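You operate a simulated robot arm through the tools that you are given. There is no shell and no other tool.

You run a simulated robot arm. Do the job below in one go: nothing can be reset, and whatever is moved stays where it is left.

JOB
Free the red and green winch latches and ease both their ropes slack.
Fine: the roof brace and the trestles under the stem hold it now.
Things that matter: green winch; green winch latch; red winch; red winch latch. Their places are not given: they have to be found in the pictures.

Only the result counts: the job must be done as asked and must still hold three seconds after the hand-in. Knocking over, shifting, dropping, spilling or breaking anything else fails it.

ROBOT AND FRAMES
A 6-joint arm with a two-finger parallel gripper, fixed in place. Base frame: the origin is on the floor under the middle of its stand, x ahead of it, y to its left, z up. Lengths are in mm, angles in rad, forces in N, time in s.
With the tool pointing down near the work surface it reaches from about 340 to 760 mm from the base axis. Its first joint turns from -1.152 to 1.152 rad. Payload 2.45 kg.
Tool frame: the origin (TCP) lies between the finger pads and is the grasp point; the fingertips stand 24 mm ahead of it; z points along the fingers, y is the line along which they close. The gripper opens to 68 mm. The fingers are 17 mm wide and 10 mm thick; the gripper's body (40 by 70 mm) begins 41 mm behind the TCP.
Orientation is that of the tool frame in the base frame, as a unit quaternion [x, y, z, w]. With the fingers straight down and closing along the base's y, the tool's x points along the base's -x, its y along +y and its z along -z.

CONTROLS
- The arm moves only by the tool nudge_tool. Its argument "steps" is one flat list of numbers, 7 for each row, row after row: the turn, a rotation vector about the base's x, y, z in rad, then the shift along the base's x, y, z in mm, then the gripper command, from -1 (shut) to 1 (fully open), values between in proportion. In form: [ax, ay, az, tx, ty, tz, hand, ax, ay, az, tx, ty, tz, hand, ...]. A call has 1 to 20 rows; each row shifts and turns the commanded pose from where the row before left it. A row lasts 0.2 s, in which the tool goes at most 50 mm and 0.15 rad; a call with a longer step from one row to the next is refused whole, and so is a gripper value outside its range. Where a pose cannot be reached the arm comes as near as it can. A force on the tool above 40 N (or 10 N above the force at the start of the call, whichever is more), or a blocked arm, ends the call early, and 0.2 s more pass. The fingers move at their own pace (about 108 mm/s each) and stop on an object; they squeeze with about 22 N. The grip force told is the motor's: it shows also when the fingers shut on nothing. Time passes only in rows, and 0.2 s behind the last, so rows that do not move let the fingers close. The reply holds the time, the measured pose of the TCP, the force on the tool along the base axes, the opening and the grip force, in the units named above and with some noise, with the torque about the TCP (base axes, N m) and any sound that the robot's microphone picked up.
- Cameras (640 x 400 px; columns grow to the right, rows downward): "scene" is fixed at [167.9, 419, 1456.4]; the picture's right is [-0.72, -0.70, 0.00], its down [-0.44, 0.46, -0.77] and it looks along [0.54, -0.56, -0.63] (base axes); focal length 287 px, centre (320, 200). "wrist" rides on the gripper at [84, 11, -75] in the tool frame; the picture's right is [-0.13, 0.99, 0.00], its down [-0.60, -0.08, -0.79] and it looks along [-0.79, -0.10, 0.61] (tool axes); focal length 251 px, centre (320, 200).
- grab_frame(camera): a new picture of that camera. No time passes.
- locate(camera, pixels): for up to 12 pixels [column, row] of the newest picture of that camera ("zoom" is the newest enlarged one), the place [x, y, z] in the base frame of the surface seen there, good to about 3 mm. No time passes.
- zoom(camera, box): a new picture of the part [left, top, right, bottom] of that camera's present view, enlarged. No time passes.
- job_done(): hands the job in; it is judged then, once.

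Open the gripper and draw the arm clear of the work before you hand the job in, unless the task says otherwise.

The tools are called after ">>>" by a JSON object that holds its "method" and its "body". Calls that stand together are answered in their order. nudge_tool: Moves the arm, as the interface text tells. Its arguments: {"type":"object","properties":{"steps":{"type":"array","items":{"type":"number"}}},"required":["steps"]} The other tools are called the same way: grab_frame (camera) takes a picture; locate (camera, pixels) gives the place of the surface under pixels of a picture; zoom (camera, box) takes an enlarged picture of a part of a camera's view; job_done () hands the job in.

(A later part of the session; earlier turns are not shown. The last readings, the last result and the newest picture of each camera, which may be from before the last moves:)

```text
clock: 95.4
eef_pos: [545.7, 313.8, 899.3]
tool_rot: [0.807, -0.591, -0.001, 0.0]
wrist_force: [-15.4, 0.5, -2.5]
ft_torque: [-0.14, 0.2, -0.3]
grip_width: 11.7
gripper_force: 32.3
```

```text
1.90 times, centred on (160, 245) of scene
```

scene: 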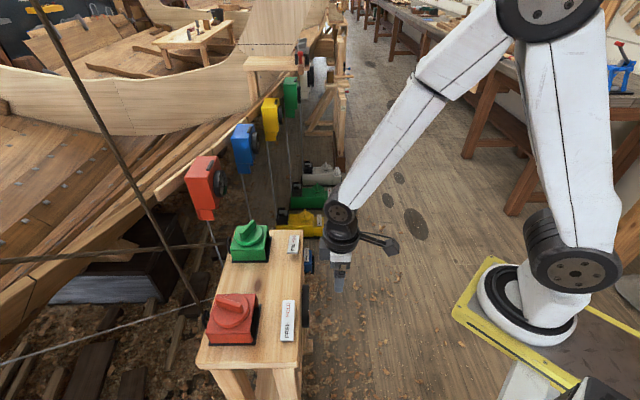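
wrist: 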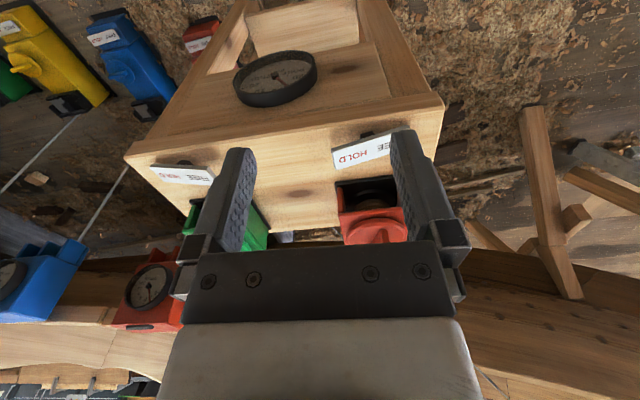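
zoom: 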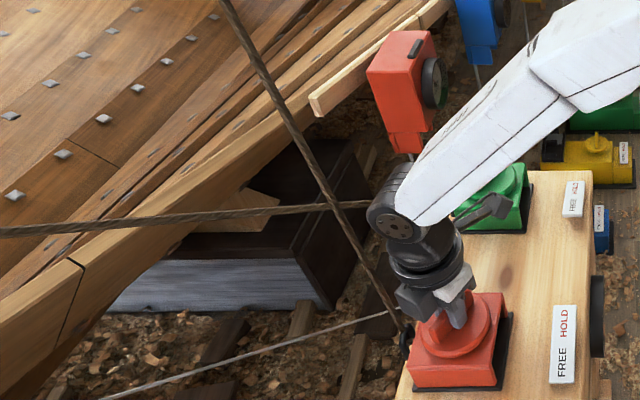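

Red has been eased back ~82°. I release and go to the gauge viewpoint to check before freeing the green latch.

>>> {"method": "nudge_tool", "body": {"steps": [0, 0, 0, -0.8, 0, 0, 0.2, 0, 0, 0, 0, 0, 0, 0.5, 0, 0, 0, 0, 0, 25, 0.5, 0, 0, 0, 0, 0, 35, 0.5, 0, 0, -0.128, -20, -20, 5, 0.5, 0, 0, -0.128, -24, -26, 0, 1, 0, 0, -0.128, -24, -30, 0, 1, 0, 0, -0.128, -24, -30, 0, 1, 0, 0, -0.128, -24, -30, 0, 1, 0, 0, -0.128, -24, -30, 0, 1, 0, 0, -0.128, -2, -27, 0, 1, 0, 0, -0.128, 0, 0, 0, 1, 0, 0, -0.128, 0, 0, 0, 1]}}

>>> {"method": "grab_frame", "body": {"camera": "wrist"}}

>>> {"method": "zoom", "body": {"camera": "wrist", "box": [225, 40, 325, 110]}}

>>> {"method": "zoom", "body": {"camera": "scene", "box": [180, 210, 340, 350]}}

```text
clock: 98.2
eef_pos: [404.7, 122.0, 964.6]
tool_rot: [-0.353, 0.935, -0.001, -0.001]
wrist_force: [0.5, 0.2, 0.6]
ft_torque: [0.04, -0.02, 0.01]
grip_width: 68.1
gripper_force: 0.0
```

```text
taken
```

wrist: 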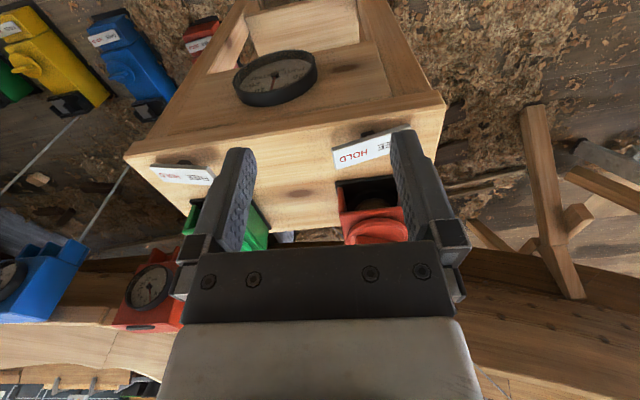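

```text
5.71 times, centred on (275, 75) of wrist
```

zoom: 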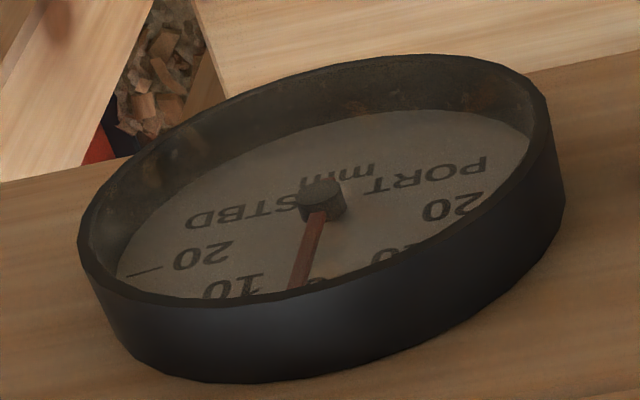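

```text
2.86 times, centred on (260, 280) of scene
```

zoom: 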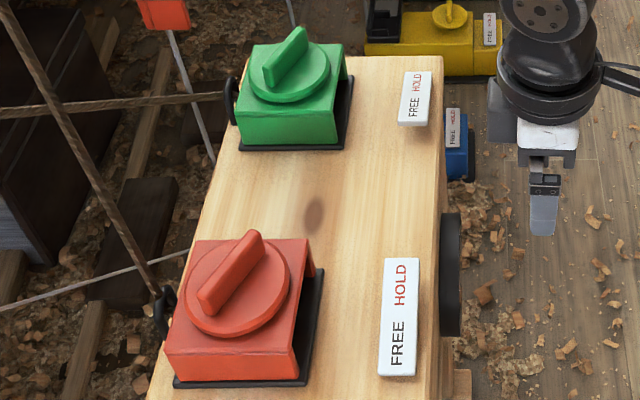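

Gauge is back at ~2–3 STBD as predicted, confirming CCW is easing. Next the green latch: its FREE end by analogy is at about (596,85.5). I go above it with the fingers shut.

>>> {"method": "nudge_tool", "body": {"steps": [0, 0, 0.015, 38, -7.2, -5, -1, 0, 0, 0.015, 38, -7.2, -10, -1, 0, 0, 0.015, 38, -7.2, -20, -1, 0, 0, 0.015, 38, -7.2, -25, -1, 0, 0, 0, 39, -7.5, -25, -1, 0, 0, 0, 0, 0, 0, -1]}}

>>> {"method": "grab_frame", "body": {"camera": "wrist"}}

>>> {"method": "zoom", "body": {"camera": "scene", "box": [220, 190, 340, 290]}}

```text
clock: 99.6
eef_pos: [596.3, 85.8, 877.8]
tool_rot: [-0.383, 0.924, -0.001, 0.0]
wrist_force: [-0.7, -0.5, -0.9]
ft_torque: [0.02, -0.01, 0.03]
grip_width: 0.0
gripper_force: 21.6
```

```text
taken
```

wrist: 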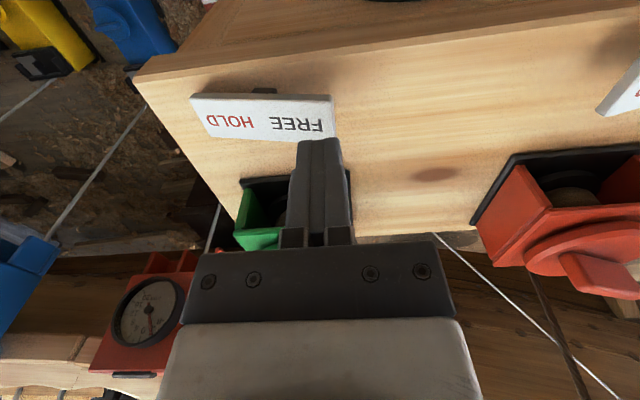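

```text
4.00 times, centred on (280, 240) of scene
```

zoom: 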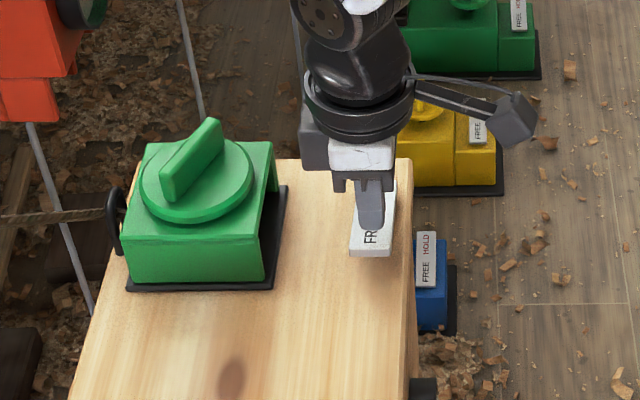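

The view matches the red approach (plate at columns 192–335, tip over FREE). I press down the same way, ending near TCP z≈842.

>>> {"method": "nudge_tool", "body": {"steps": [0, 0, 0, 0, 0, -12, -1, 0, 0, 0, 0, 0, -8, -1, 0, 0, 0, 0, 0, -5, -1, 0, 0, 0, 0, 0, -4, -1, 0, 0, 0, 0, 0, -3, -1, 0, 0, 0, 0, 0, -3, -1, 0, 0, 0, 0, 0, -2, -1]}}

>>> {"method": "zoom", "body": {"camera": "wrist", "box": [160, 60, 440, 260]}}

```text
clock: 101.2
eef_pos: [596.0, 86.2, 842.7]
tool_rot: [-0.382, 0.924, -0.001, 0.001]
wrist_force: [0.0, 0.0, 0.1]
ft_torque: [0.02, 0.0, 0.0]
grip_width: 0.0
gripper_force: 21.7
```

```text
2.00 times, centred on (300, 160) of wrist
```

zoom: 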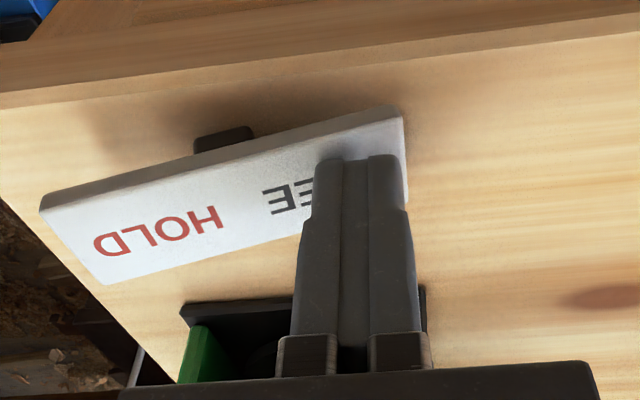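

The green rocker has tipped (HOLD end up) and force dropped to 0, so it snapped over. I nudge 2 mm more to make sure it's at its stop, then lift.

>>> {"method": "nudge_tool", "body": {"steps": [0, 0, 0, 0, 0, -1.5, -1, 0, 0, 0, 0, 0, 0, -1]}}

>>> {"method": "nudge_tool", "body": {"steps": [0, 0, 0, 0, 0, 8, -1, 0, 0, 0, 0, 0, 25, -1, 0, 0, 0, 0, 0, 30, -1, 0, 0, -0.015, -38, 7.2, 25, 0, 0, 0, -0.015, -38, 7.2, 20, 1, 0, 0, -0.015, -38, 7.2, 10, 1, 0, 0, -0.015, -38, 7.2, 5, 1, 0, 0, 0, -39, 7.5, 0, 1]}}

>>> {"method": "grab_frame", "body": {"camera": "wrist"}}

>>> {"method": "zoom", "body": {"camera": "wrist", "box": [225, 40, 325, 110]}}

>>> {"method": "grab_frame", "body": {"camera": "scene"}}

>>> {"method": "zoom", "body": {"camera": "scene", "box": [180, 210, 340, 350]}}

```text
clock: 101.8
eef_pos: [594.8, 86.0, 842.6]
tool_rot: [-0.383, 0.924, -0.001, 0.0]
wrist_force: [-6.4, -1.9, 11.6]
ft_torque: [-0.08, 0.08, -0.04]
grip_width: 0.1
gripper_force: 22.4
```

```text
clock: 103.6
eef_pos: [403.3, 121.4, 965.2]
tool_rot: [-0.354, 0.935, -0.001, 0.0]
wrist_force: [-0.3, 0.0, 0.6]
ft_torque: [-0.03, -0.03, -0.02]
grip_width: 67.9
gripper_force: 0.1
```

```text
taken
```

wrist: 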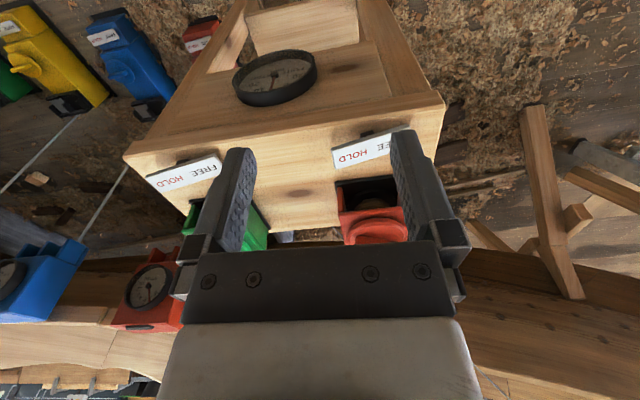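

```text
5.71 times, centred on (275, 75) of wrist
```

zoom: 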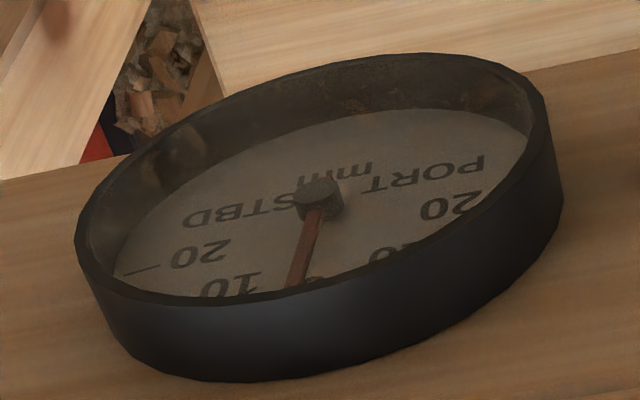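

```text
taken
```

scene: 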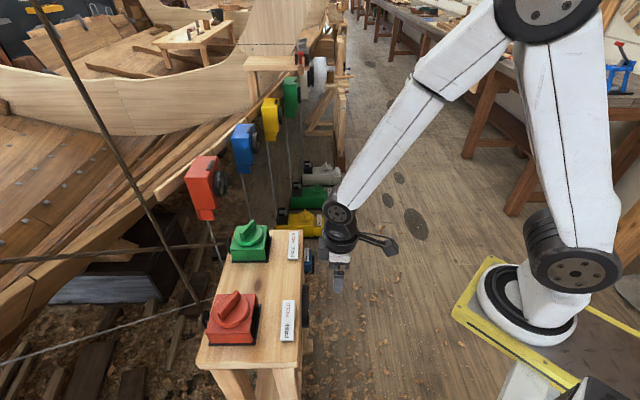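

```text
2.86 times, centred on (260, 280) of scene
```

zoom: 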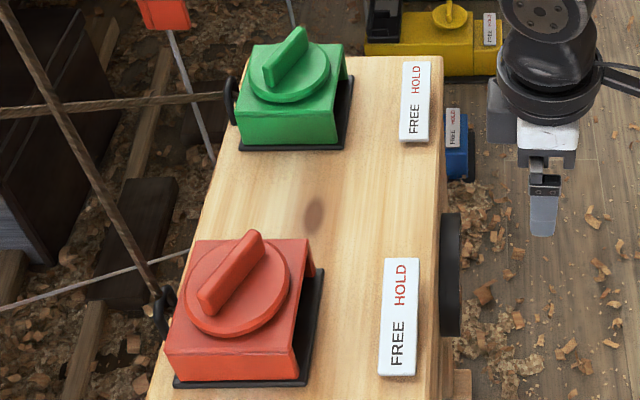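

Both latches are now at FREE, the gauge is steady at ~2–3 STBD and neither winch ran. Now I grip the green winch at −69° and ease it CCW.

>>> {"method": "nudge_tool", "body": {"steps": [0, 0, -0.129, 20.2, 2, 0, 1, 0, 0, -0.129, 20.2, 2, 0, 1, 0, 0, -0.129, 20.2, 2, 0, 1, 0, 0, -0.129, 20.2, 2, 0, 1, 0, 0, -0.129, 20.2, 2, 0, 1, 0, 0, -0.129, 20.2, 2, 0, 1, 0, 0, -0.129, 20.2, 2, 0, 1, 0, 0, -0.129, 20.2, 2, 0, 1, 0, 0, -0.129, 20.2, 2, 0, 1, 0, 0, -0.129, 20.2, 2, 0, 1, 0, 0, -0.129, 20.2, 2, 0, 1, 0, 0, -0.129, 20.2, 2, 0, 0.6, 0, 0, -0.129, 20.2, 2, 0, 0.6, 0, 0, -0.129, 20.2, 2, 0, 0.6, 0, 0, -0.129, 20.2, 2, -3, 0.6, 0, 0, 0, 0, 0, 0, 0.6]}}

>>> {"method": "grab_frame", "body": {"camera": "wrist"}}

```text
clock: 107.0
eef_pos: [709.2, 151.4, 961.2]
tool_rot: [0.57, 0.822, -0.001, -0.001]
wrist_force: [-0.6, 0.2, -0.2]
ft_torque: [0.0, 0.0, -0.01]
grip_width: 54.5
gripper_force: 0.0
```

```text
taken
```

wrist: 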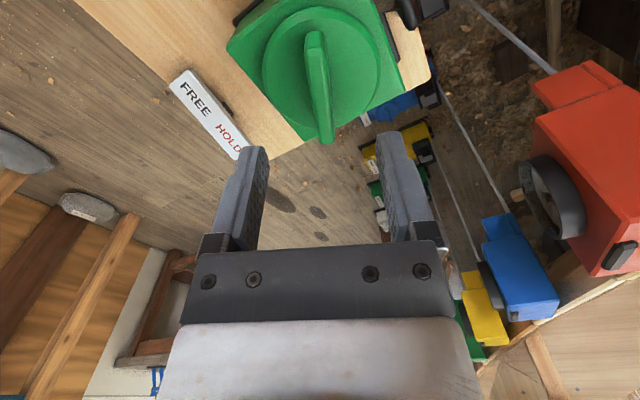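

Aligned over the green bar at −69.5°. I descend and grip.

>>> {"method": "nudge_tool", "body": {"steps": [0, 0, 0, -1.5, 0.5, -22, 0.6, 0, 0, 0, -0.5, 0, -22, 0.6, 0, 0, 0, 0, 0, -16.5, 0.6, 0, 0, 0, 0, 0, 0, -0.2, 0, 0, 0, 0, 0, 0, -1, 0, 0, 0, 0, 0, 0, -1]}}

>>> {"method": "nudge_tool", "body": {"steps": [0, 0, 0.03, 0, 0, 0, -1, 0, 0, 0.03, 0, 0, 0, -1, 0, 0, 0.03, 0, 0, 0, -1, 0, 0, 0.03, 0, 0, 0, -1]}}

>>> {"method": "zoom", "body": {"camera": "wrist", "box": [180, 0, 460, 230]}}

```text
clock: 108.4
eef_pos: [710.0, 152.5, 900.3]
tool_rot: [0.569, 0.823, 0.002, 0.002]
wrist_force: [29.1, 10.2, -11.8]
ft_torque: [-0.05, 0.25, 0.23]
grip_width: 12.1
gripper_force: 32.7
```

```text
clock: 109.4
eef_pos: [706.7, 152.8, 900.8]
tool_rot: [0.518, 0.856, 0.002, 0.003]
wrist_force: [30.6, 7.7, -6.6]
ft_torque: [0.67, 0.61, -0.2]
grip_width: 12.0
gripper_force: 32.9
```

```text
1.74 times, centred on (320, 115) of wrist
```

zoom: 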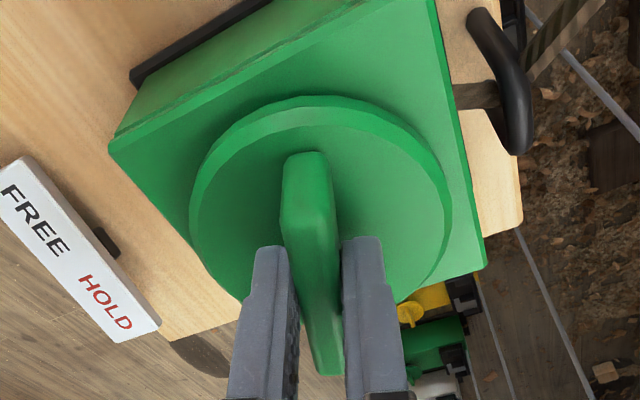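

The green winch pays out CCW easily now (−0.2 N·m). Side force of 30 N in +x, so I trim (+2.6,+0.7) and continue easing slowly.

>>> {"method": "nudge_tool", "body": {"steps": [0, 0, 0, 1.3, 0.4, 0, -1, 0, 0, 0, 1.2, 0.3, -0.5, -1, 0, 0, 0.05, 0, 0, 0, -1, 0, 0, 0.05, 0, 0, 0, -1, 0, 0, 0.05, 0, 0, 0, -1, 0, 0, 0.05, 0, 0, 0, -1]}}

```text
clock: 110.8
eef_pos: [707.3, 152.7, 901.6]
tool_rot: [0.43, 0.903, -0.001, 0.0]
wrist_force: [-5.0, -2.2, 23.3]
ft_torque: [-0.26, -0.31, -0.23]
grip_width: 11.6
gripper_force: 32.5
```

Lateral loads are gone; vertical +23 N, so I rise 1 mm and continue easing green CCW ~55°.

>>> {"method": "nudge_tool", "body": {"steps": [0, 0, 0.03, 0, 0, 1, -1, 0, 0, 0.06, 0, 0, 0, -1, 0, 0, 0.06, 0, 0, 0, -1, 0, 0, 0.06, 0, 0, 0, -1, 0, 0, 0.06, 0, 0, 0, -1, 0, 0, 0.06, 0, 0, 0, -1, 0, 0, 0.06, 0, 0, 0, -1, 0, 0, 0.06, 0, 0, 0, -1, 0, 0, 0.06, 0, 0, 0, -1]}}

>>> {"method": "zoom", "body": {"camera": "wrist", "box": [180, 0, 460, 230]}}

```text
clock: 112.8
eef_pos: [707.2, 151.4, 901.7]
tool_rot: [0.19, 0.982, -0.002, -0.001]
wrist_force: [-16.6, -18.4, 18.8]
ft_torque: [-0.04, -0.33, -0.28]
grip_width: 11.8
gripper_force: 32.5
```

```text
1.74 times, centred on (320, 115) of wrist
```

zoom: 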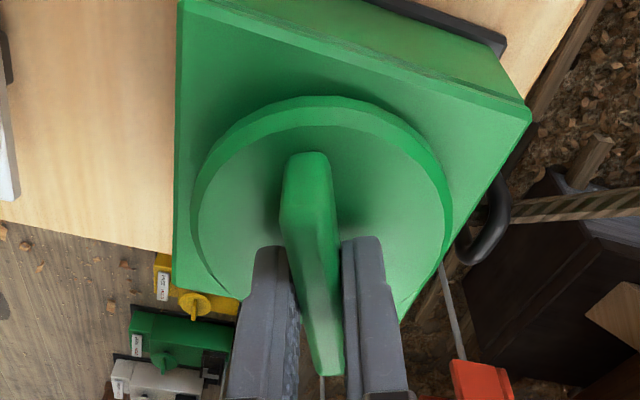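

Following at −22°; I trim (−1.2,−1.5,+0.8) and ease on toward the green bar's original angle of ~9°.

>>> {"method": "nudge_tool", "body": {"steps": [0, 0, 0.03, -1.2, -1.5, 0.8, -1, 0, 0, 0.06, 0, 0, 0, -1, 0, 0, 0.06, 0, 0, 0, -1, 0, 0, 0.06, 0, 0, 0, -1, 0, 0, 0.06, 0, 0, 0, -1, 0, 0, 0.06, 0, 0, 0, -1, 0, 0, 0.06, 0, 0, 0, -1, 0, 0, 0.06, 0, 0, 0, -1, 0, 0, 0.06, 0, 0, 0, -1]}}

>>> {"method": "zoom", "body": {"camera": "wrist", "box": [180, 0, 460, 230]}}

>>> {"method": "zoom", "body": {"camera": "scene", "box": [0, 140, 320, 350]}}

```text
clock: 114.8
eef_pos: [707.0, 150.4, 902.0]
tool_rot: [-0.065, 0.998, -0.002, -0.001]
wrist_force: [4.2, -16.8, -10.6]
ft_torque: [0.21, -0.97, -0.22]
grip_width: 11.8
gripper_force: 32.2
```

```text
1.74 times, centred on (320, 115) of wrist
```

zoom: 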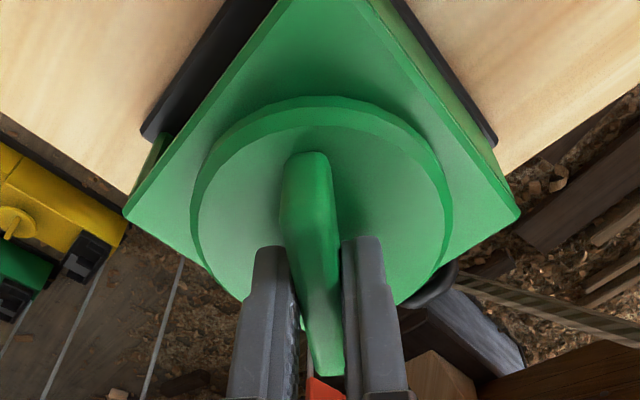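

```text
1.90 times, centred on (160, 245) of scene
```

zoom: 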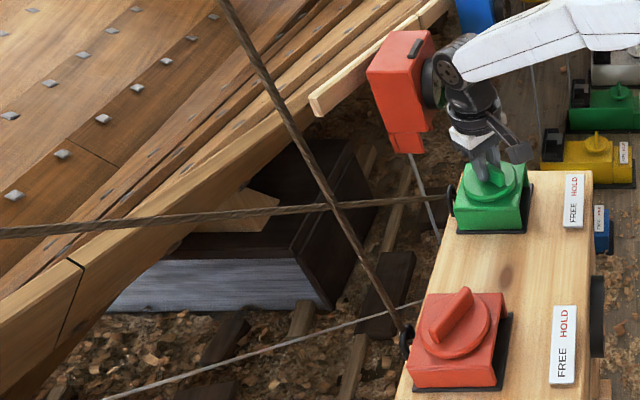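

Green is back to its starting angle with its latch freed. I release and check the gauge before easing red further.

>>> {"method": "nudge_tool", "body": {"steps": [0, 0, 0, 0, 0, 0, 0.2, 0, 0, 0, 0, 0, 0, 0.6, 0, 0, 0, 0, 0, 25, 0.6, 0, 0, 0, 0, 0, 35, 0.6, 0, 0, 0.075, -38, -3.7, 0, 1, 0, 0, 0.075, -38, -3.7, 0, 1, 0, 0, 0.075, -38, -3.7, 0, 1, 0, 0, 0.075, -38, -3.7, 0, 1, 0, 0, 0.075, -38, -3.7, 0, 1, 0, 0, 0.075, -38, -3.7, 0, 1, 0, 0, 0.075, -38, -3.7, 0, 1, 0, 0, 0.072, -38, -3.7, 3, 1]}}

>>> {"method": "grab_frame", "body": {"camera": "wrist"}}

>>> {"method": "zoom", "body": {"camera": "wrist", "box": [225, 40, 325, 110]}}

```text
clock: 117.4
eef_pos: [402.2, 120.2, 966.4]
tool_rot: [-0.356, 0.934, -0.001, 0.0]
wrist_force: [0.1, -1.2, -0.2]
ft_torque: [-0.02, -0.04, -0.06]
grip_width: 67.9
gripper_force: 0.1
```

```text
taken
```

wrist: 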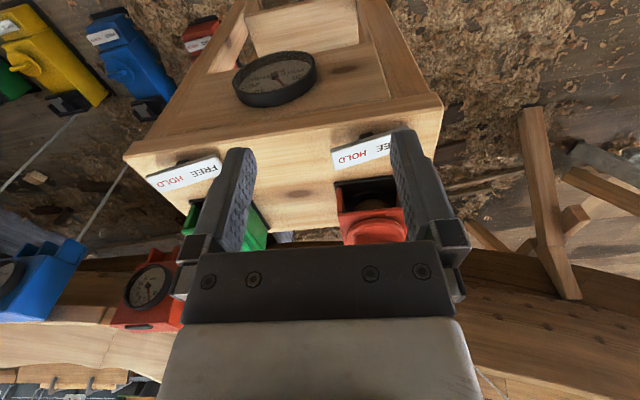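

```text
5.71 times, centred on (275, 75) of wrist
```

zoom: 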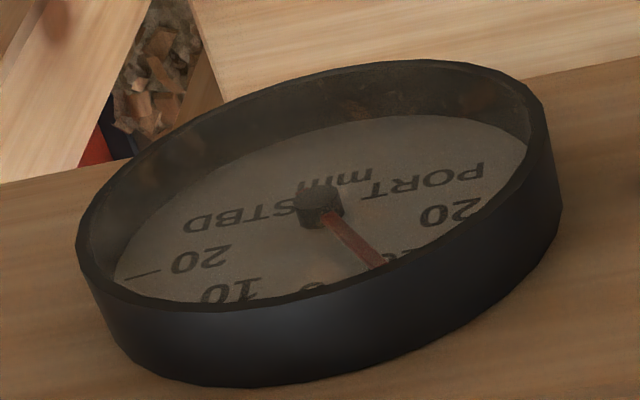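

Gauge ~9–10 PORT, as predicted. Now I go to red, gripping at −72°, for a long CCW ease.

>>> {"method": "nudge_tool", "body": {"steps": [0, 0, -0.1327, 9.7, 12.9, 0, 1, 0, 0, -0.1327, 9.7, 12.9, 0, 1, 0, 0, -0.1327, 9.7, 12.9, 0, 1, 0, 0, -0.1327, 9.7, 12.9, 0, 1, 0, 0, -0.1327, 9.7, 12.9, 0, 1, 0, 0, -0.1327, 9.7, 12.9, 0, 1, 0, 0, -0.1327, 9.7, 12.9, 0, 1, 0, 0, -0.1327, 9.7, 12.9, 0, 1, 0, 0, -0.1327, 9.7, 12.9, 0, 1, 0, 0, -0.1327, 9.7, 12.9, 0, 1, 0, 0, -0.1327, 9.7, 12.9, 0, 1, 0, 0, -0.1327, 9.7, 12.9, 0, 0.5, 0, 0, -0.1327, 9.7, 12.9, 0, 0.5, 0, 0, -0.1327, 9.7, 12.9, 0, 0.5, 0, 0, -0.1327, 9.7, 12.9, -4, 0.5, 0, 0, 0, 0, 0, 0, 0.5]}}

>>> {"method": "grab_frame", "body": {"camera": "wrist"}}

>>> {"method": "zoom", "body": {"camera": "scene", "box": [160, 210, 320, 350]}}

```text
clock: 120.8
eef_pos: [547.7, 316.1, 960.0]
tool_rot: [0.591, 0.807, -0.001, -0.001]
wrist_force: [0.9, 1.1, -0.5]
ft_torque: [-0.01, 0.0, 0.01]
grip_width: 51.1
gripper_force: 0.1
```

```text
taken
```

wrist: 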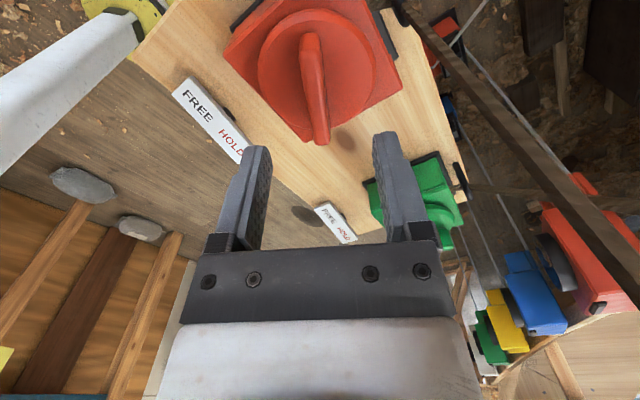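

```text
2.86 times, centred on (240, 280) of scene
```

zoom: 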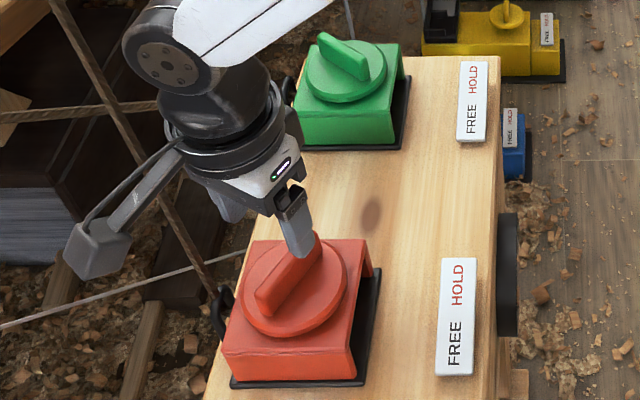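

Aligned over the red bar with the rope clear at the right of the view. I descend, grip, and start easing CCW.

>>> {"method": "nudge_tool", "body": {"steps": [0, 0, 0, -0.3, -2.5, -22, 0.5, 0, 0, 0, 0, 0, -22, 0.5, 0, 0, 0, 0, 0, -15.5, 0.5, 0, 0, 0, 0, 0, 0, -0.3, 0, 0, 0, 0, 0, 0, -1, 0, 0, 0, 0, 0, 0, -1]}}

>>> {"method": "nudge_tool", "body": {"steps": [0, 0, 0.04, 0, 0, 0, -1, 0, 0, 0.04, 0, 0, 0, -1, 0, 0, 0.04, 0, 0, 0, -1]}}

>>> {"method": "zoom", "body": {"camera": "wrist", "box": [180, 0, 460, 230]}}

```text
clock: 122.2
eef_pos: [546.9, 313.1, 901.1]
tool_rot: [0.59, 0.808, -0.002, -0.001]
wrist_force: [-14.6, -4.9, 4.5]
ft_torque: [0.02, -0.32, -0.17]
grip_width: 11.9
gripper_force: 32.6
```

```text
clock: 123.0
eef_pos: [546.9, 312.8, 900.6]
tool_rot: [0.541, 0.841, -0.003, -0.001]
wrist_force: [-17.2, -3.2, 0.6]
ft_torque: [-0.41, -0.49, -0.28]
grip_width: 12.0
gripper_force: 32.9
```

```text
1.74 times, centred on (320, 115) of wrist
```

zoom: 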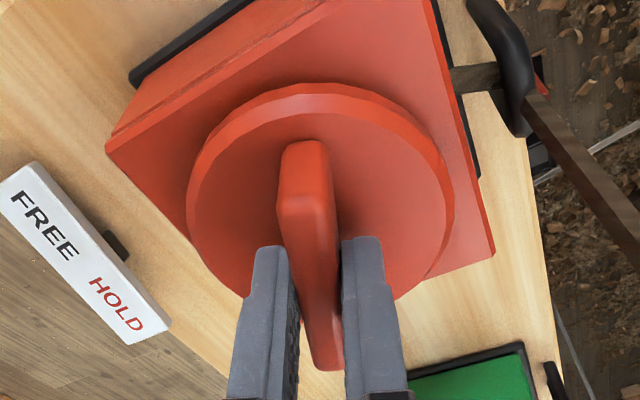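

Easing with −0.28 N·m. I trim (−1.6,−0.3) and keep turning CCW.

>>> {"method": "nudge_tool", "body": {"steps": [0, 0, 0.04, -1.6, -0.3, 0, -1, 0, 0, 0.06, 0, 0, 0, -1, 0, 0, 0.06, 0, 0, 0, -1, 0, 0, 0.06, 0, 0, 0, -1, 0, 0, 0.06, 0, 0, 0, -1, 0, 0, 0.06, 0, 0, 0, -1, 0, 0, 0.06, 0, 0, 0, -1, 0, 0, 0.06, 0, 0, 0, -1, 0, 0, 0.06, 0, 0, 0, -1, 0, 0, 0.06, 0, 0, 0, -1, 0, 0, 0.06, 0, 0, 0, -1]}}

>>> {"method": "zoom", "body": {"camera": "wrist", "box": [180, 0, 460, 230]}}

```text
clock: 125.4
eef_pos: [546.3, 312.3, 900.9]
tool_rot: [0.247, 0.969, -0.001, 0.0]
wrist_force: [13.2, 6.7, -19.2]
ft_torque: [0.27, 0.04, -0.23]
grip_width: 11.9
gripper_force: 32.5
```

```text
1.74 times, centred on (320, 115) of wrist
```

zoom: 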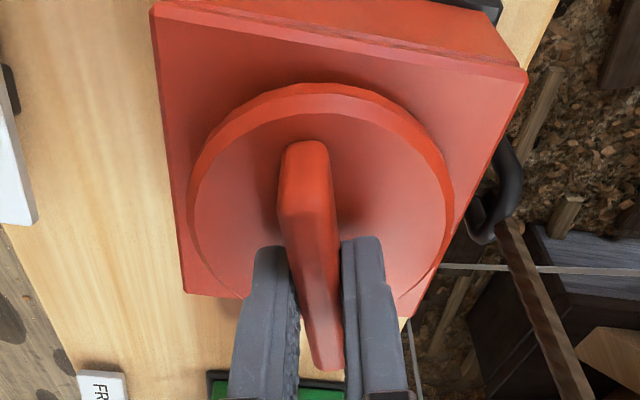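

At −29°, following. Trimming (+1.2,+0.6,−0.8) and continuing CCW.

>>> {"method": "nudge_tool", "body": {"steps": [0, 0, 0.04, 1.2, 0.6, -0.8, -1, 0, 0, 0.06, 0, 0, 0, -1, 0, 0, 0.06, 0, 0, 0, -1, 0, 0, 0.06, 0, 0, 0, -1, 0, 0, 0.06, 0, 0, 0, -1, 0, 0, 0.06, 0, 0, 0, -1, 0, 0, 0.06, 0, 0, 0, -1, 0, 0, 0.06, 0, 0, 0, -1, 0, 0, 0.06, 0, 0, 0, -1, 0, 0, 0.06, 0, 0, 0, -1, 0, 0, 0.06, 0, 0, 0, -1, 0, 0, 0.06, 0, 0, 0, -1, 0, 0, 0.06, 0, 0, 0, -1]}}

>>> {"method": "zoom", "body": {"camera": "wrist", "box": [180, 0, 460, 230]}}

>>> {"method": "zoom", "body": {"camera": "scene", "box": [0, 140, 320, 350]}}

```text
clock: 128.2
eef_pos: [546.2, 313.0, 900.7]
tool_rot: [-0.13, 0.992, -0.001, 0.0]
wrist_force: [-12.6, -1.6, 16.1]
ft_torque: [-0.03, 0.79, -0.14]
grip_width: 11.5
gripper_force: 32.4
```

```text
1.74 times, centred on (320, 115) of wrist
```

zoom: 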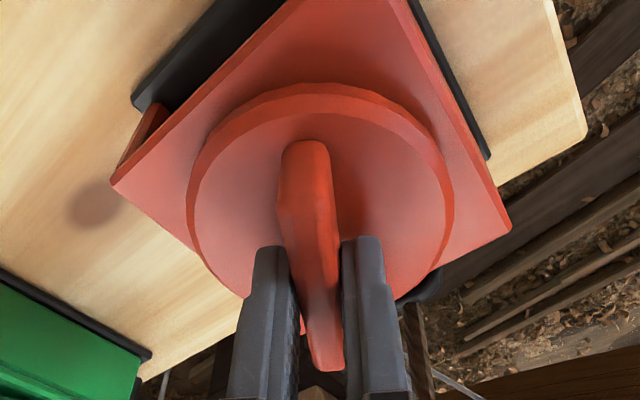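

```text
1.90 times, centred on (160, 245) of scene
```

zoom: 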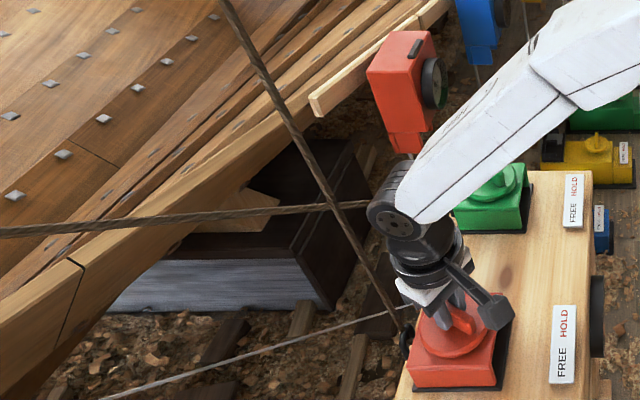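

Red is now close to its original angle (15° vs 25°). I continue past it: trim (−1,0,+0.8), about 45° more CCW so that the rope goes slacker than at the start.

>>> {"method": "nudge_tool", "body": {"steps": [0, 0, 0.04, -1, 0, 0.8, -1, 0, 0, 0.06, 0, 0, 0, -1, 0, 0, 0.06, 0, 0, 0, -1, 0, 0, 0.06, 0, 0, 0, -1, 0, 0, 0.06, 0, 0, 0, -1, 0, 0, 0.06, 0, 0, 0, -1, 0, 0, 0.06, 0, 0, 0, -1, 0, 0, 0.06, 0, 0, 0, -1, 0, 0, 0.06, 0, 0, 0, -1, 0, 0, 0.06, 0, 0, 0, -1, 0, 0, 0.06, 0, 0, 0, -1, 0, 0, 0.06, 0, 0, 0, -1, 0, 0, 0.06, 0, 0, 0, -1]}}

>>> {"method": "zoom", "body": {"camera": "wrist", "box": [180, 0, 460, 230]}}

>>> {"method": "zoom", "body": {"camera": "scene", "box": [0, 140, 320, 350]}}

```text
clock: 131.0
eef_pos: [546.4, 314.1, 901.1]
tool_rot: [-0.489, 0.873, -0.001, 0.0]
wrist_force: [6.5, 5.9, -9.3]
ft_torque: [0.94, -0.4, -0.14]
grip_width: 12.1
gripper_force: 32.7
```

```text
1.74 times, centred on (320, 115) of wrist
```

zoom: 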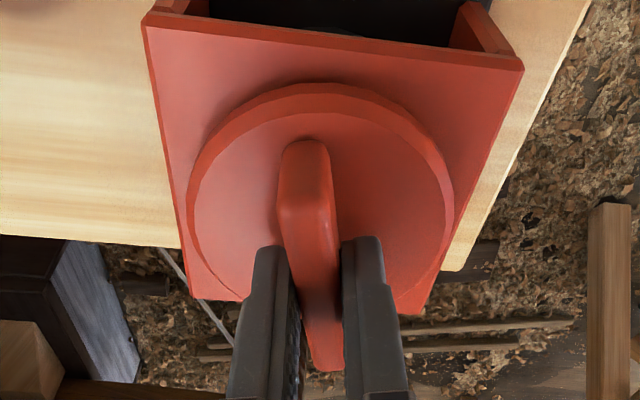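

```text
1.90 times, centred on (160, 245) of scene
```

zoom: 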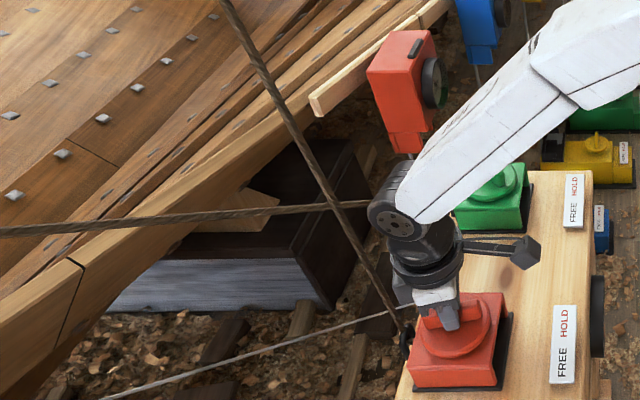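

Red is ~34° slacker than at the start; torque is down to −0.14 N·m. I release and read the gauge.

>>> {"method": "nudge_tool", "body": {"steps": [0, 0, 0, 0, 0, 0, 0.2, 0, 0, 0, 0, 0, 0, 0.5, 0, 0, 0, 0, 0, 25, 0.5, 0, 0, 0, 0, 0, 35, 0.5, 0, 0, -0.05, -24, -32, 1, 1, 0, 0, -0.05, -24, -32, 1, 1, 0, 0, -0.05, -24, -32, 1, 1, 0, 0, -0.05, -24, -32, 1, 1, 0, 0, -0.05, -24, -32, 1, 1, 0, 0, -0.045, -24, -32, 0, 1]}}

>>> {"method": "grab_frame", "body": {"camera": "wrist"}}

>>> {"method": "zoom", "body": {"camera": "wrist", "box": [225, 40, 325, 110]}}

>>> {"method": "zoom", "body": {"camera": "scene", "box": [0, 140, 320, 350]}}

```text
clock: 133.2
eef_pos: [402.0, 122.4, 964.6]
tool_rot: [-0.355, 0.935, -0.002, 0.0]
wrist_force: [0.9, -0.2, -0.4]
ft_torque: [0.04, -0.03, 0.01]
grip_width: 68.0
gripper_force: 0.1
```

```text
taken
```

wrist: 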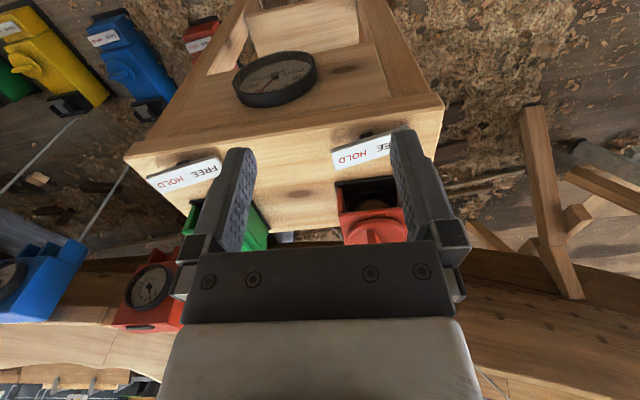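

```text
5.71 times, centred on (275, 75) of wrist
```

zoom: 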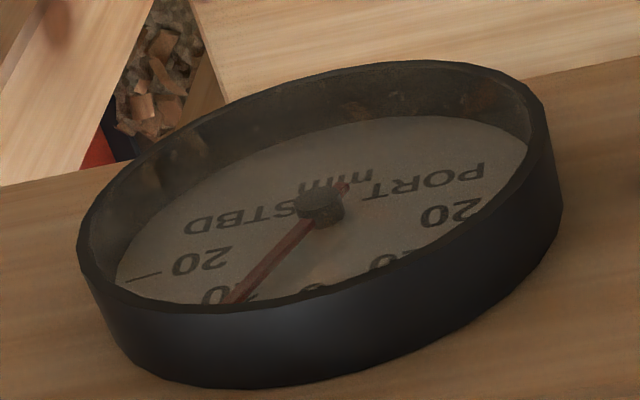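

```text
1.90 times, centred on (160, 245) of scene
```

zoom: 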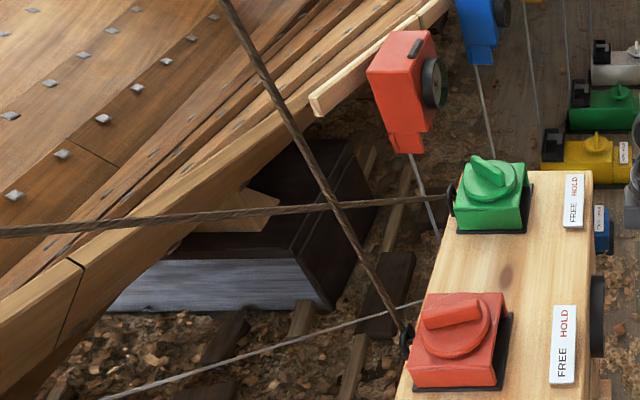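

The needle is at ~10 STBD now. I ease green next: grip at 7.5° and turn CCW about 100°.

>>> {"method": "nudge_tool", "body": {"steps": [0, 0, -0.0744, 38.1, 3.7, 0, 1, 0, 0, -0.0744, 38.1, 3.7, 0, 1, 0, 0, -0.0744, 38.1, 3.7, 0, 1, 0, 0, -0.0744, 38.1, 3.7, 0, 1, 0, 0, -0.0744, 38.1, 3.7, 0, 1, 0, 0, -0.0744, 38.1, 3.7, 0, 1, 0, 0, -0.0744, 38.1, 3.7, 0, 0.6, 0, 0, -0.0744, 38.1, 3.2, 0, 0.6, 0, 0, 0, 0, 0, -22, 0.6, 0, 0, 0, 0, 0, -22, 0.6, 0, 0, 0, 0, 0, -20, 0.6, 0, 0, 0, 0, 0, 0, -0.2, 0, 0, 0, 0, 0, 0, -1, 0, 0, 0, 0, 0, 0, -1]}}

>>> {"method": "zoom", "body": {"camera": "wrist", "box": [180, 0, 460, 230]}}

```text
clock: 136.2
eef_pos: [706.7, 150.5, 901.7]
tool_rot: [-0.065, 0.998, -0.001, -0.001]
wrist_force: [2.1, -0.1, -0.4]
ft_torque: [0.3, 0.18, 0.0]
grip_width: 12.0
gripper_force: 32.6
```

```text
1.74 times, centred on (320, 115) of wrist
```

zoom: 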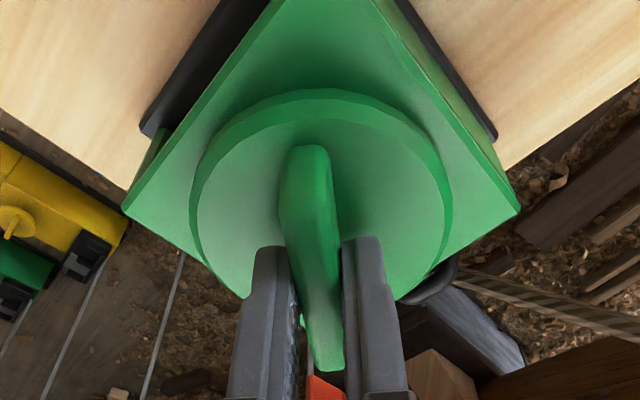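

Perfect grip on green (2 N). I ease it CCW in steady rows.

>>> {"method": "nudge_tool", "body": {"steps": [0, 0, 0.04, 0, 0, 0, -1, 0, 0, 0.06, 0, 0, 0, -1, 0, 0, 0.06, 0, 0, 0, -1, 0, 0, 0.06, 0, 0, 0, -1, 0, 0, 0.06, 0, 0, 0, -1, 0, 0, 0.06, 0, 0, 0, -1, 0, 0, 0.06, 0, 0, 0, -1, 0, 0, 0.06, 0, 0, 0, -1, 0, 0, 0.06, 0, 0, 0, -1, 0, 0, 0.06, 0, 0, 0, -1, 0, 0, 0.06, 0, 0, 0, -1]}}

>>> {"method": "zoom", "body": {"camera": "wrist", "box": [180, 0, 460, 230]}}

>>> {"method": "zoom", "body": {"camera": "scene", "box": [0, 140, 320, 350]}}

```text
clock: 138.6
eef_pos: [708.4, 149.2, 902.6]
tool_rot: [-0.376, 0.927, -0.001, 0.001]
wrist_force: [21.2, -7.7, -9.3]
ft_torque: [0.28, -0.05, -0.21]
grip_width: 12.0
gripper_force: 32.0
```

```text
1.74 times, centred on (320, 115) of wrist
```

zoom: 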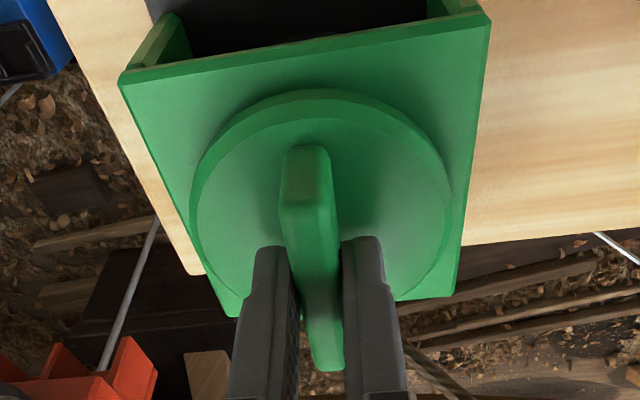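

```text
1.90 times, centred on (160, 245) of scene
```

zoom: 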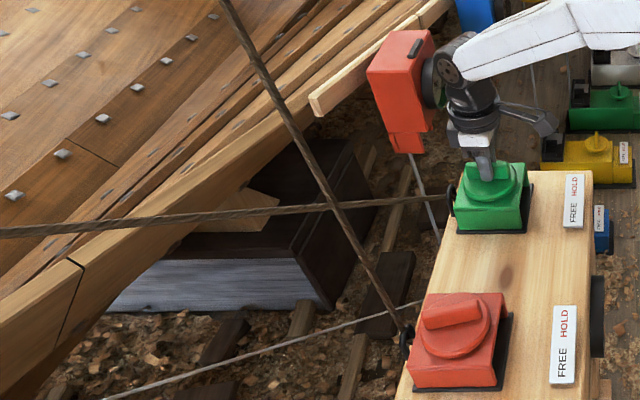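

At 44°, following. I trim (+1.8,−0.7) and continue CCW to ~100°.

>>> {"method": "nudge_tool", "body": {"steps": [0, 0, 0.04, 1.8, -0.7, -0.3, -1, 0, 0, 0.06, 0, 0, 0, -1, 0, 0, 0.06, 0, 0, 0, -1, 0, 0, 0.06, 0, 0, 0, -1, 0, 0, 0.06, 0, 0, 0, -1, 0, 0, 0.06, 0, 0, 0, -1, 0, 0, 0.06, 0, 0, 0, -1, 0, 0, 0.06, 0, 0, 0, -1, 0, 0, 0.06, 0, 0, 0, -1, 0, 0, 0.06, 0, 0, 0, -1, 0, 0, 0.06, 0, 0, 0, -1]}}

>>> {"method": "zoom", "body": {"camera": "wrist", "box": [180, 0, 460, 230]}}

```text
clock: 141.0
eef_pos: [708.4, 150.5, 902.3]
tool_rot: [-0.649, 0.761, -0.001, 0.0]
wrist_force: [-3.4, -10.7, 7.1]
ft_torque: [-1.0, 0.4, -0.14]
grip_width: 11.7
gripper_force: 32.2
```

```text
1.74 times, centred on (320, 115) of wrist
```

zoom: 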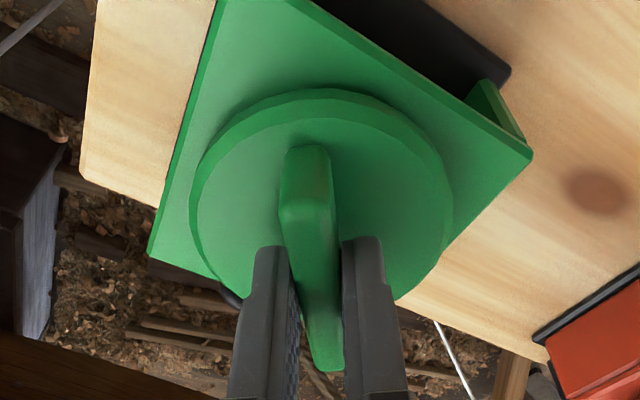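

At 81°, torque −0.14. Continuing another ~30° CCW.

>>> {"method": "nudge_tool", "body": {"steps": [0, 0, 0.04, 0, -0.6, 0, -1, 0, 0, 0.06, 0, 0, 0, -1, 0, 0, 0.06, 0, 0, 0, -1, 0, 0, 0.06, 0, 0, 0, -1, 0, 0, 0.06, 0, 0, 0, -1, 0, 0, 0.06, 0, 0, 0, -1, 0, 0, 0.06, 0, 0, 0, -1, 0, 0, 0.06, 0, 0, 0, -1, 0, 0, 0.06, 0, 0, 0, -1]}}

>>> {"method": "zoom", "body": {"camera": "wrist", "box": [180, 0, 460, 230]}}

>>> {"method": "zoom", "body": {"camera": "scene", "box": [0, 140, 320, 350]}}

```text
clock: 143.0
eef_pos: [709.5, 149.5, 901.9]
tool_rot: [0.823, -0.568, 0.001, -0.002]
wrist_force: [8.7, -5.1, 2.8]
ft_torque: [0.71, 0.6, -0.16]
grip_width: 11.9
gripper_force: 32.7
```

```text
1.74 times, centred on (320, 115) of wrist
```

zoom: 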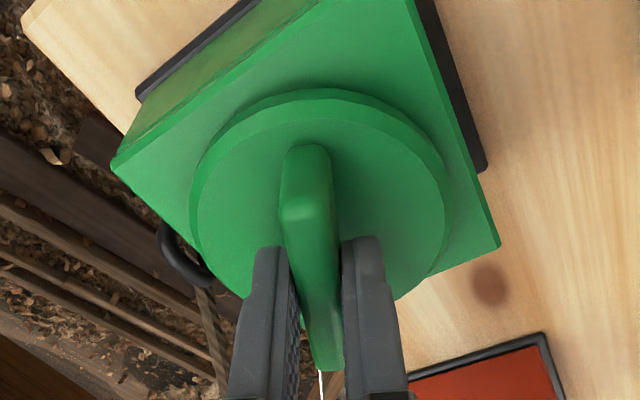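

```text
1.90 times, centred on (160, 245) of scene
```

zoom: 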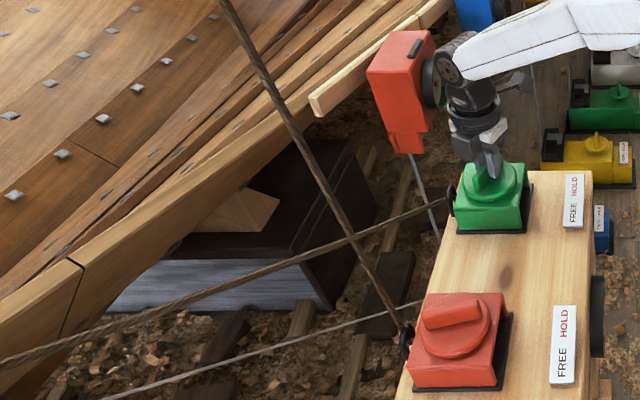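

The green rope is now visibly sagging in the scene (from (450,195) down to (0,355) in the zoom): it's slack. I release and read the gauge, then do the same for red.

>>> {"method": "nudge_tool", "body": {"steps": [0, 0, 0, 0.5, -0.3, 0, 0.2, 0, 0, 0, 0, 0, 0, 0.6, 0, 0, 0, 0, 0, 25, 0.6, 0, 0, 0, 0, 0, 35, 0.6, 0, 0, -0.134, -38, -3.5, 0, 1, 0, 0, -0.134, -38, -3.5, 0, 1, 0, 0, -0.134, -38, -3.5, 0, 1, 0, 0, -0.134, -38, -3.5, 0, 1, 0, 0, -0.134, -38, -3.5, 0, 1, 0, 0, -0.134, -38, -3.5, 0, 1, 0, 0, -0.134, -38, -3.5, 0, 1, 0, 0, -0.134, -39, -3.5, 3, 1, 0, 0, -0.134, 0, 0, 0, 1]}}

>>> {"method": "grab_frame", "body": {"camera": "wrist"}}

>>> {"method": "zoom", "body": {"camera": "wrist", "box": [225, 40, 325, 110]}}

>>> {"method": "grab_frame", "body": {"camera": "scene"}}

```text
clock: 145.8
eef_pos: [404.7, 121.4, 965.9]
tool_rot: [-0.353, 0.936, -0.001, 0.001]
wrist_force: [0.4, 0.6, -0.2]
ft_torque: [0.01, -0.03, -0.03]
grip_width: 67.7
gripper_force: 0.1
```

```text
taken
```

wrist: 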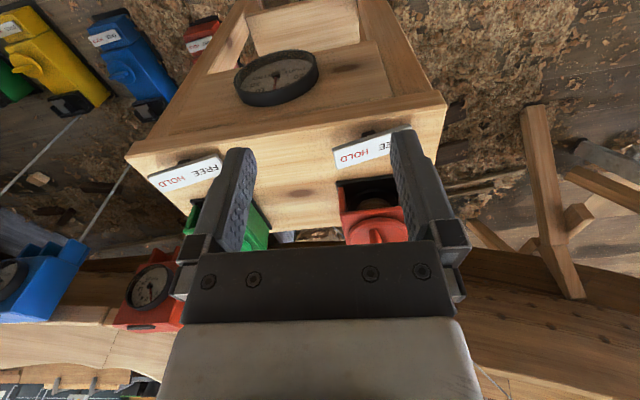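

```text
5.71 times, centred on (275, 75) of wrist
```

zoom: 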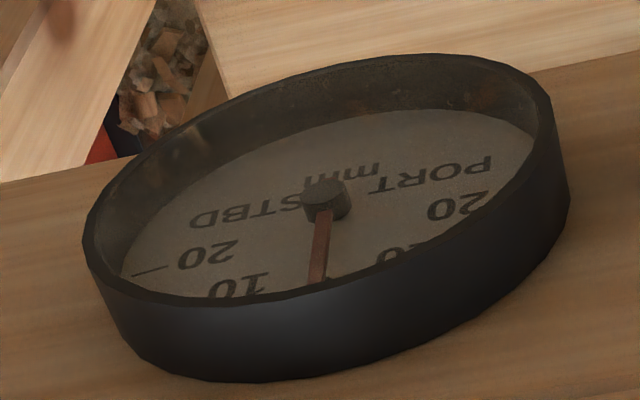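

```text
taken
```

scene: 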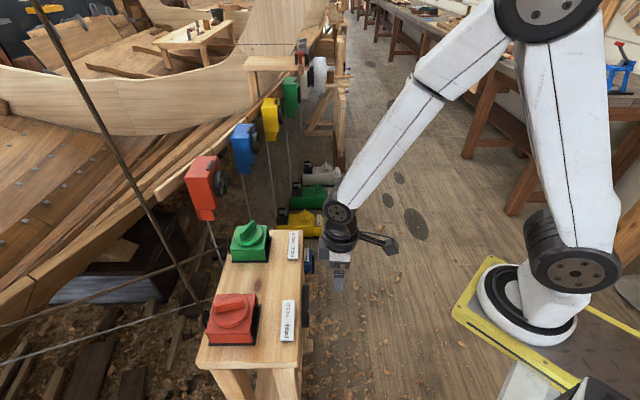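

The gauge reads ~0 with green slack, so the stem sits on its supports. Now red: grip at 58.6° and ease on CCW until its rope sags too.

>>> {"method": "nudge_tool", "body": {"steps": [0, 0, 0.05, 23.7, 32, -0.6, 1, 0, 0, 0.05, 23.7, 32, -0.6, 1, 0, 0, 0.05, 23.7, 32, -0.6, 1, 0, 0, 0.05, 23.7, 32, -0.6, 0.5, 0, 0, 0.05, 23.7, 32, -0.6, 0.5, 0, 0, 0.05, 23.7, 32, -0.6, 0.5, 0, 0, 0, 0, 0, -22, 0.5, 0, 0, 0, 0, 0, -22, 0.5, 0, 0, 0, 0, 0, -17.5, 0.5, 0, 0, 0, 0, 0, 0, -0.3, 0, 0, 0, 0, 0, 0, -1, 0, 0, 0, 0, 0, 0, -1]}}

>>> {"method": "nudge_tool", "body": {"steps": [0, 0, 0.04, 0, 0, 0, -1, 0, 0, 0.04, 0, 0, 0, -1, 0, 0, 0.04, 0, 0, 0, -1]}}

>>> {"method": "zoom", "body": {"camera": "wrist", "box": [180, 0, 460, 230]}}

```text
clock: 148.4
eef_pos: [545.4, 312.8, 900.2]
tool_rot: [-0.49, 0.872, -0.001, 0.0]
wrist_force: [-5.9, 6.2, -0.2]
ft_torque: [0.18, 0.24, -0.12]
grip_width: 11.8
gripper_force: 32.4
```

```text
clock: 149.2
eef_pos: [546.3, 313.0, 899.7]
tool_rot: [-0.542, 0.84, -0.001, 0.001]
wrist_force: [-4.9, 10.1, -1.6]
ft_torque: [-0.01, 0.31, -0.13]
grip_width: 11.9
gripper_force: 32.9
```

```text
1.74 times, centred on (320, 115) of wrist
```

zoom: 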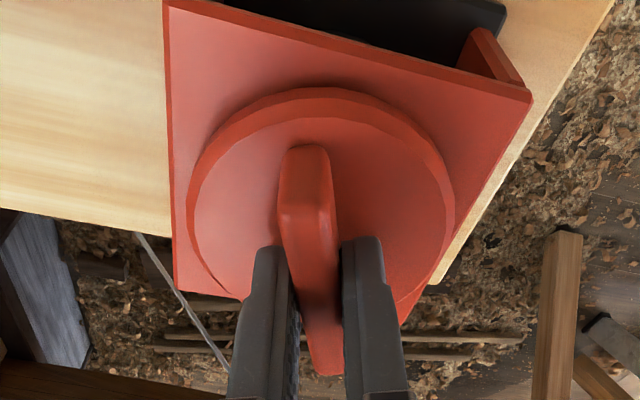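

Good grip, −0.13 N·m. I continue CCW to ~110° with a small trim.

>>> {"method": "nudge_tool", "body": {"steps": [0, 0, 0.04, -0.5, 0.6, 0, -1, 0, 0, 0.06, 0, 0, 0, -1, 0, 0, 0.06, 0, 0, 0, -1, 0, 0, 0.06, 0, 0, 0, -1, 0, 0, 0.06, 0, 0, 0, -1, 0, 0, 0.06, 0, 0, 0, -1, 0, 0, 0.06, 0, 0, 0, -1, 0, 0, 0.06, 0, 0, 0, -1, 0, 0, 0.06, 0, 0, 0, -1, 0, 0, 0.06, 0, 0, 0, -1, 0, 0, 0.06, 0, 0, 0, -1, 0, 0, 0.06, 0, 0, 0, -1, 0, 0, 0.06, 0, 0, 0, -1]}}

>>> {"method": "zoom", "body": {"camera": "wrist", "box": [180, 0, 460, 230]}}

>>> {"method": "zoom", "body": {"camera": "scene", "box": [0, 140, 320, 350]}}

```text
clock: 152.0
eef_pos: [547.0, 313.6, 899.1]
tool_rot: [0.815, -0.58, 0.001, -0.002]
wrist_force: [9.0, -0.8, 0.2]
ft_torque: [-0.4, 0.3, -0.14]
grip_width: 12.1
gripper_force: 32.7
```

```text
1.74 times, centred on (320, 115) of wrist
```

zoom: 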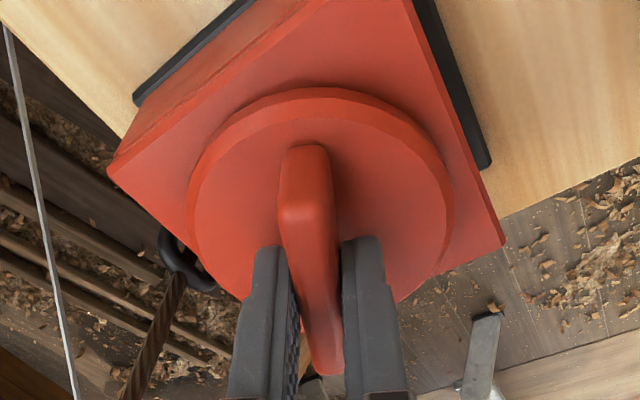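

```text
1.90 times, centred on (160, 245) of scene
```

zoom: 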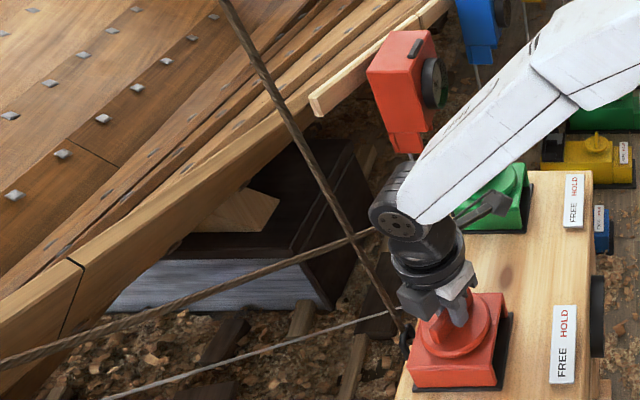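

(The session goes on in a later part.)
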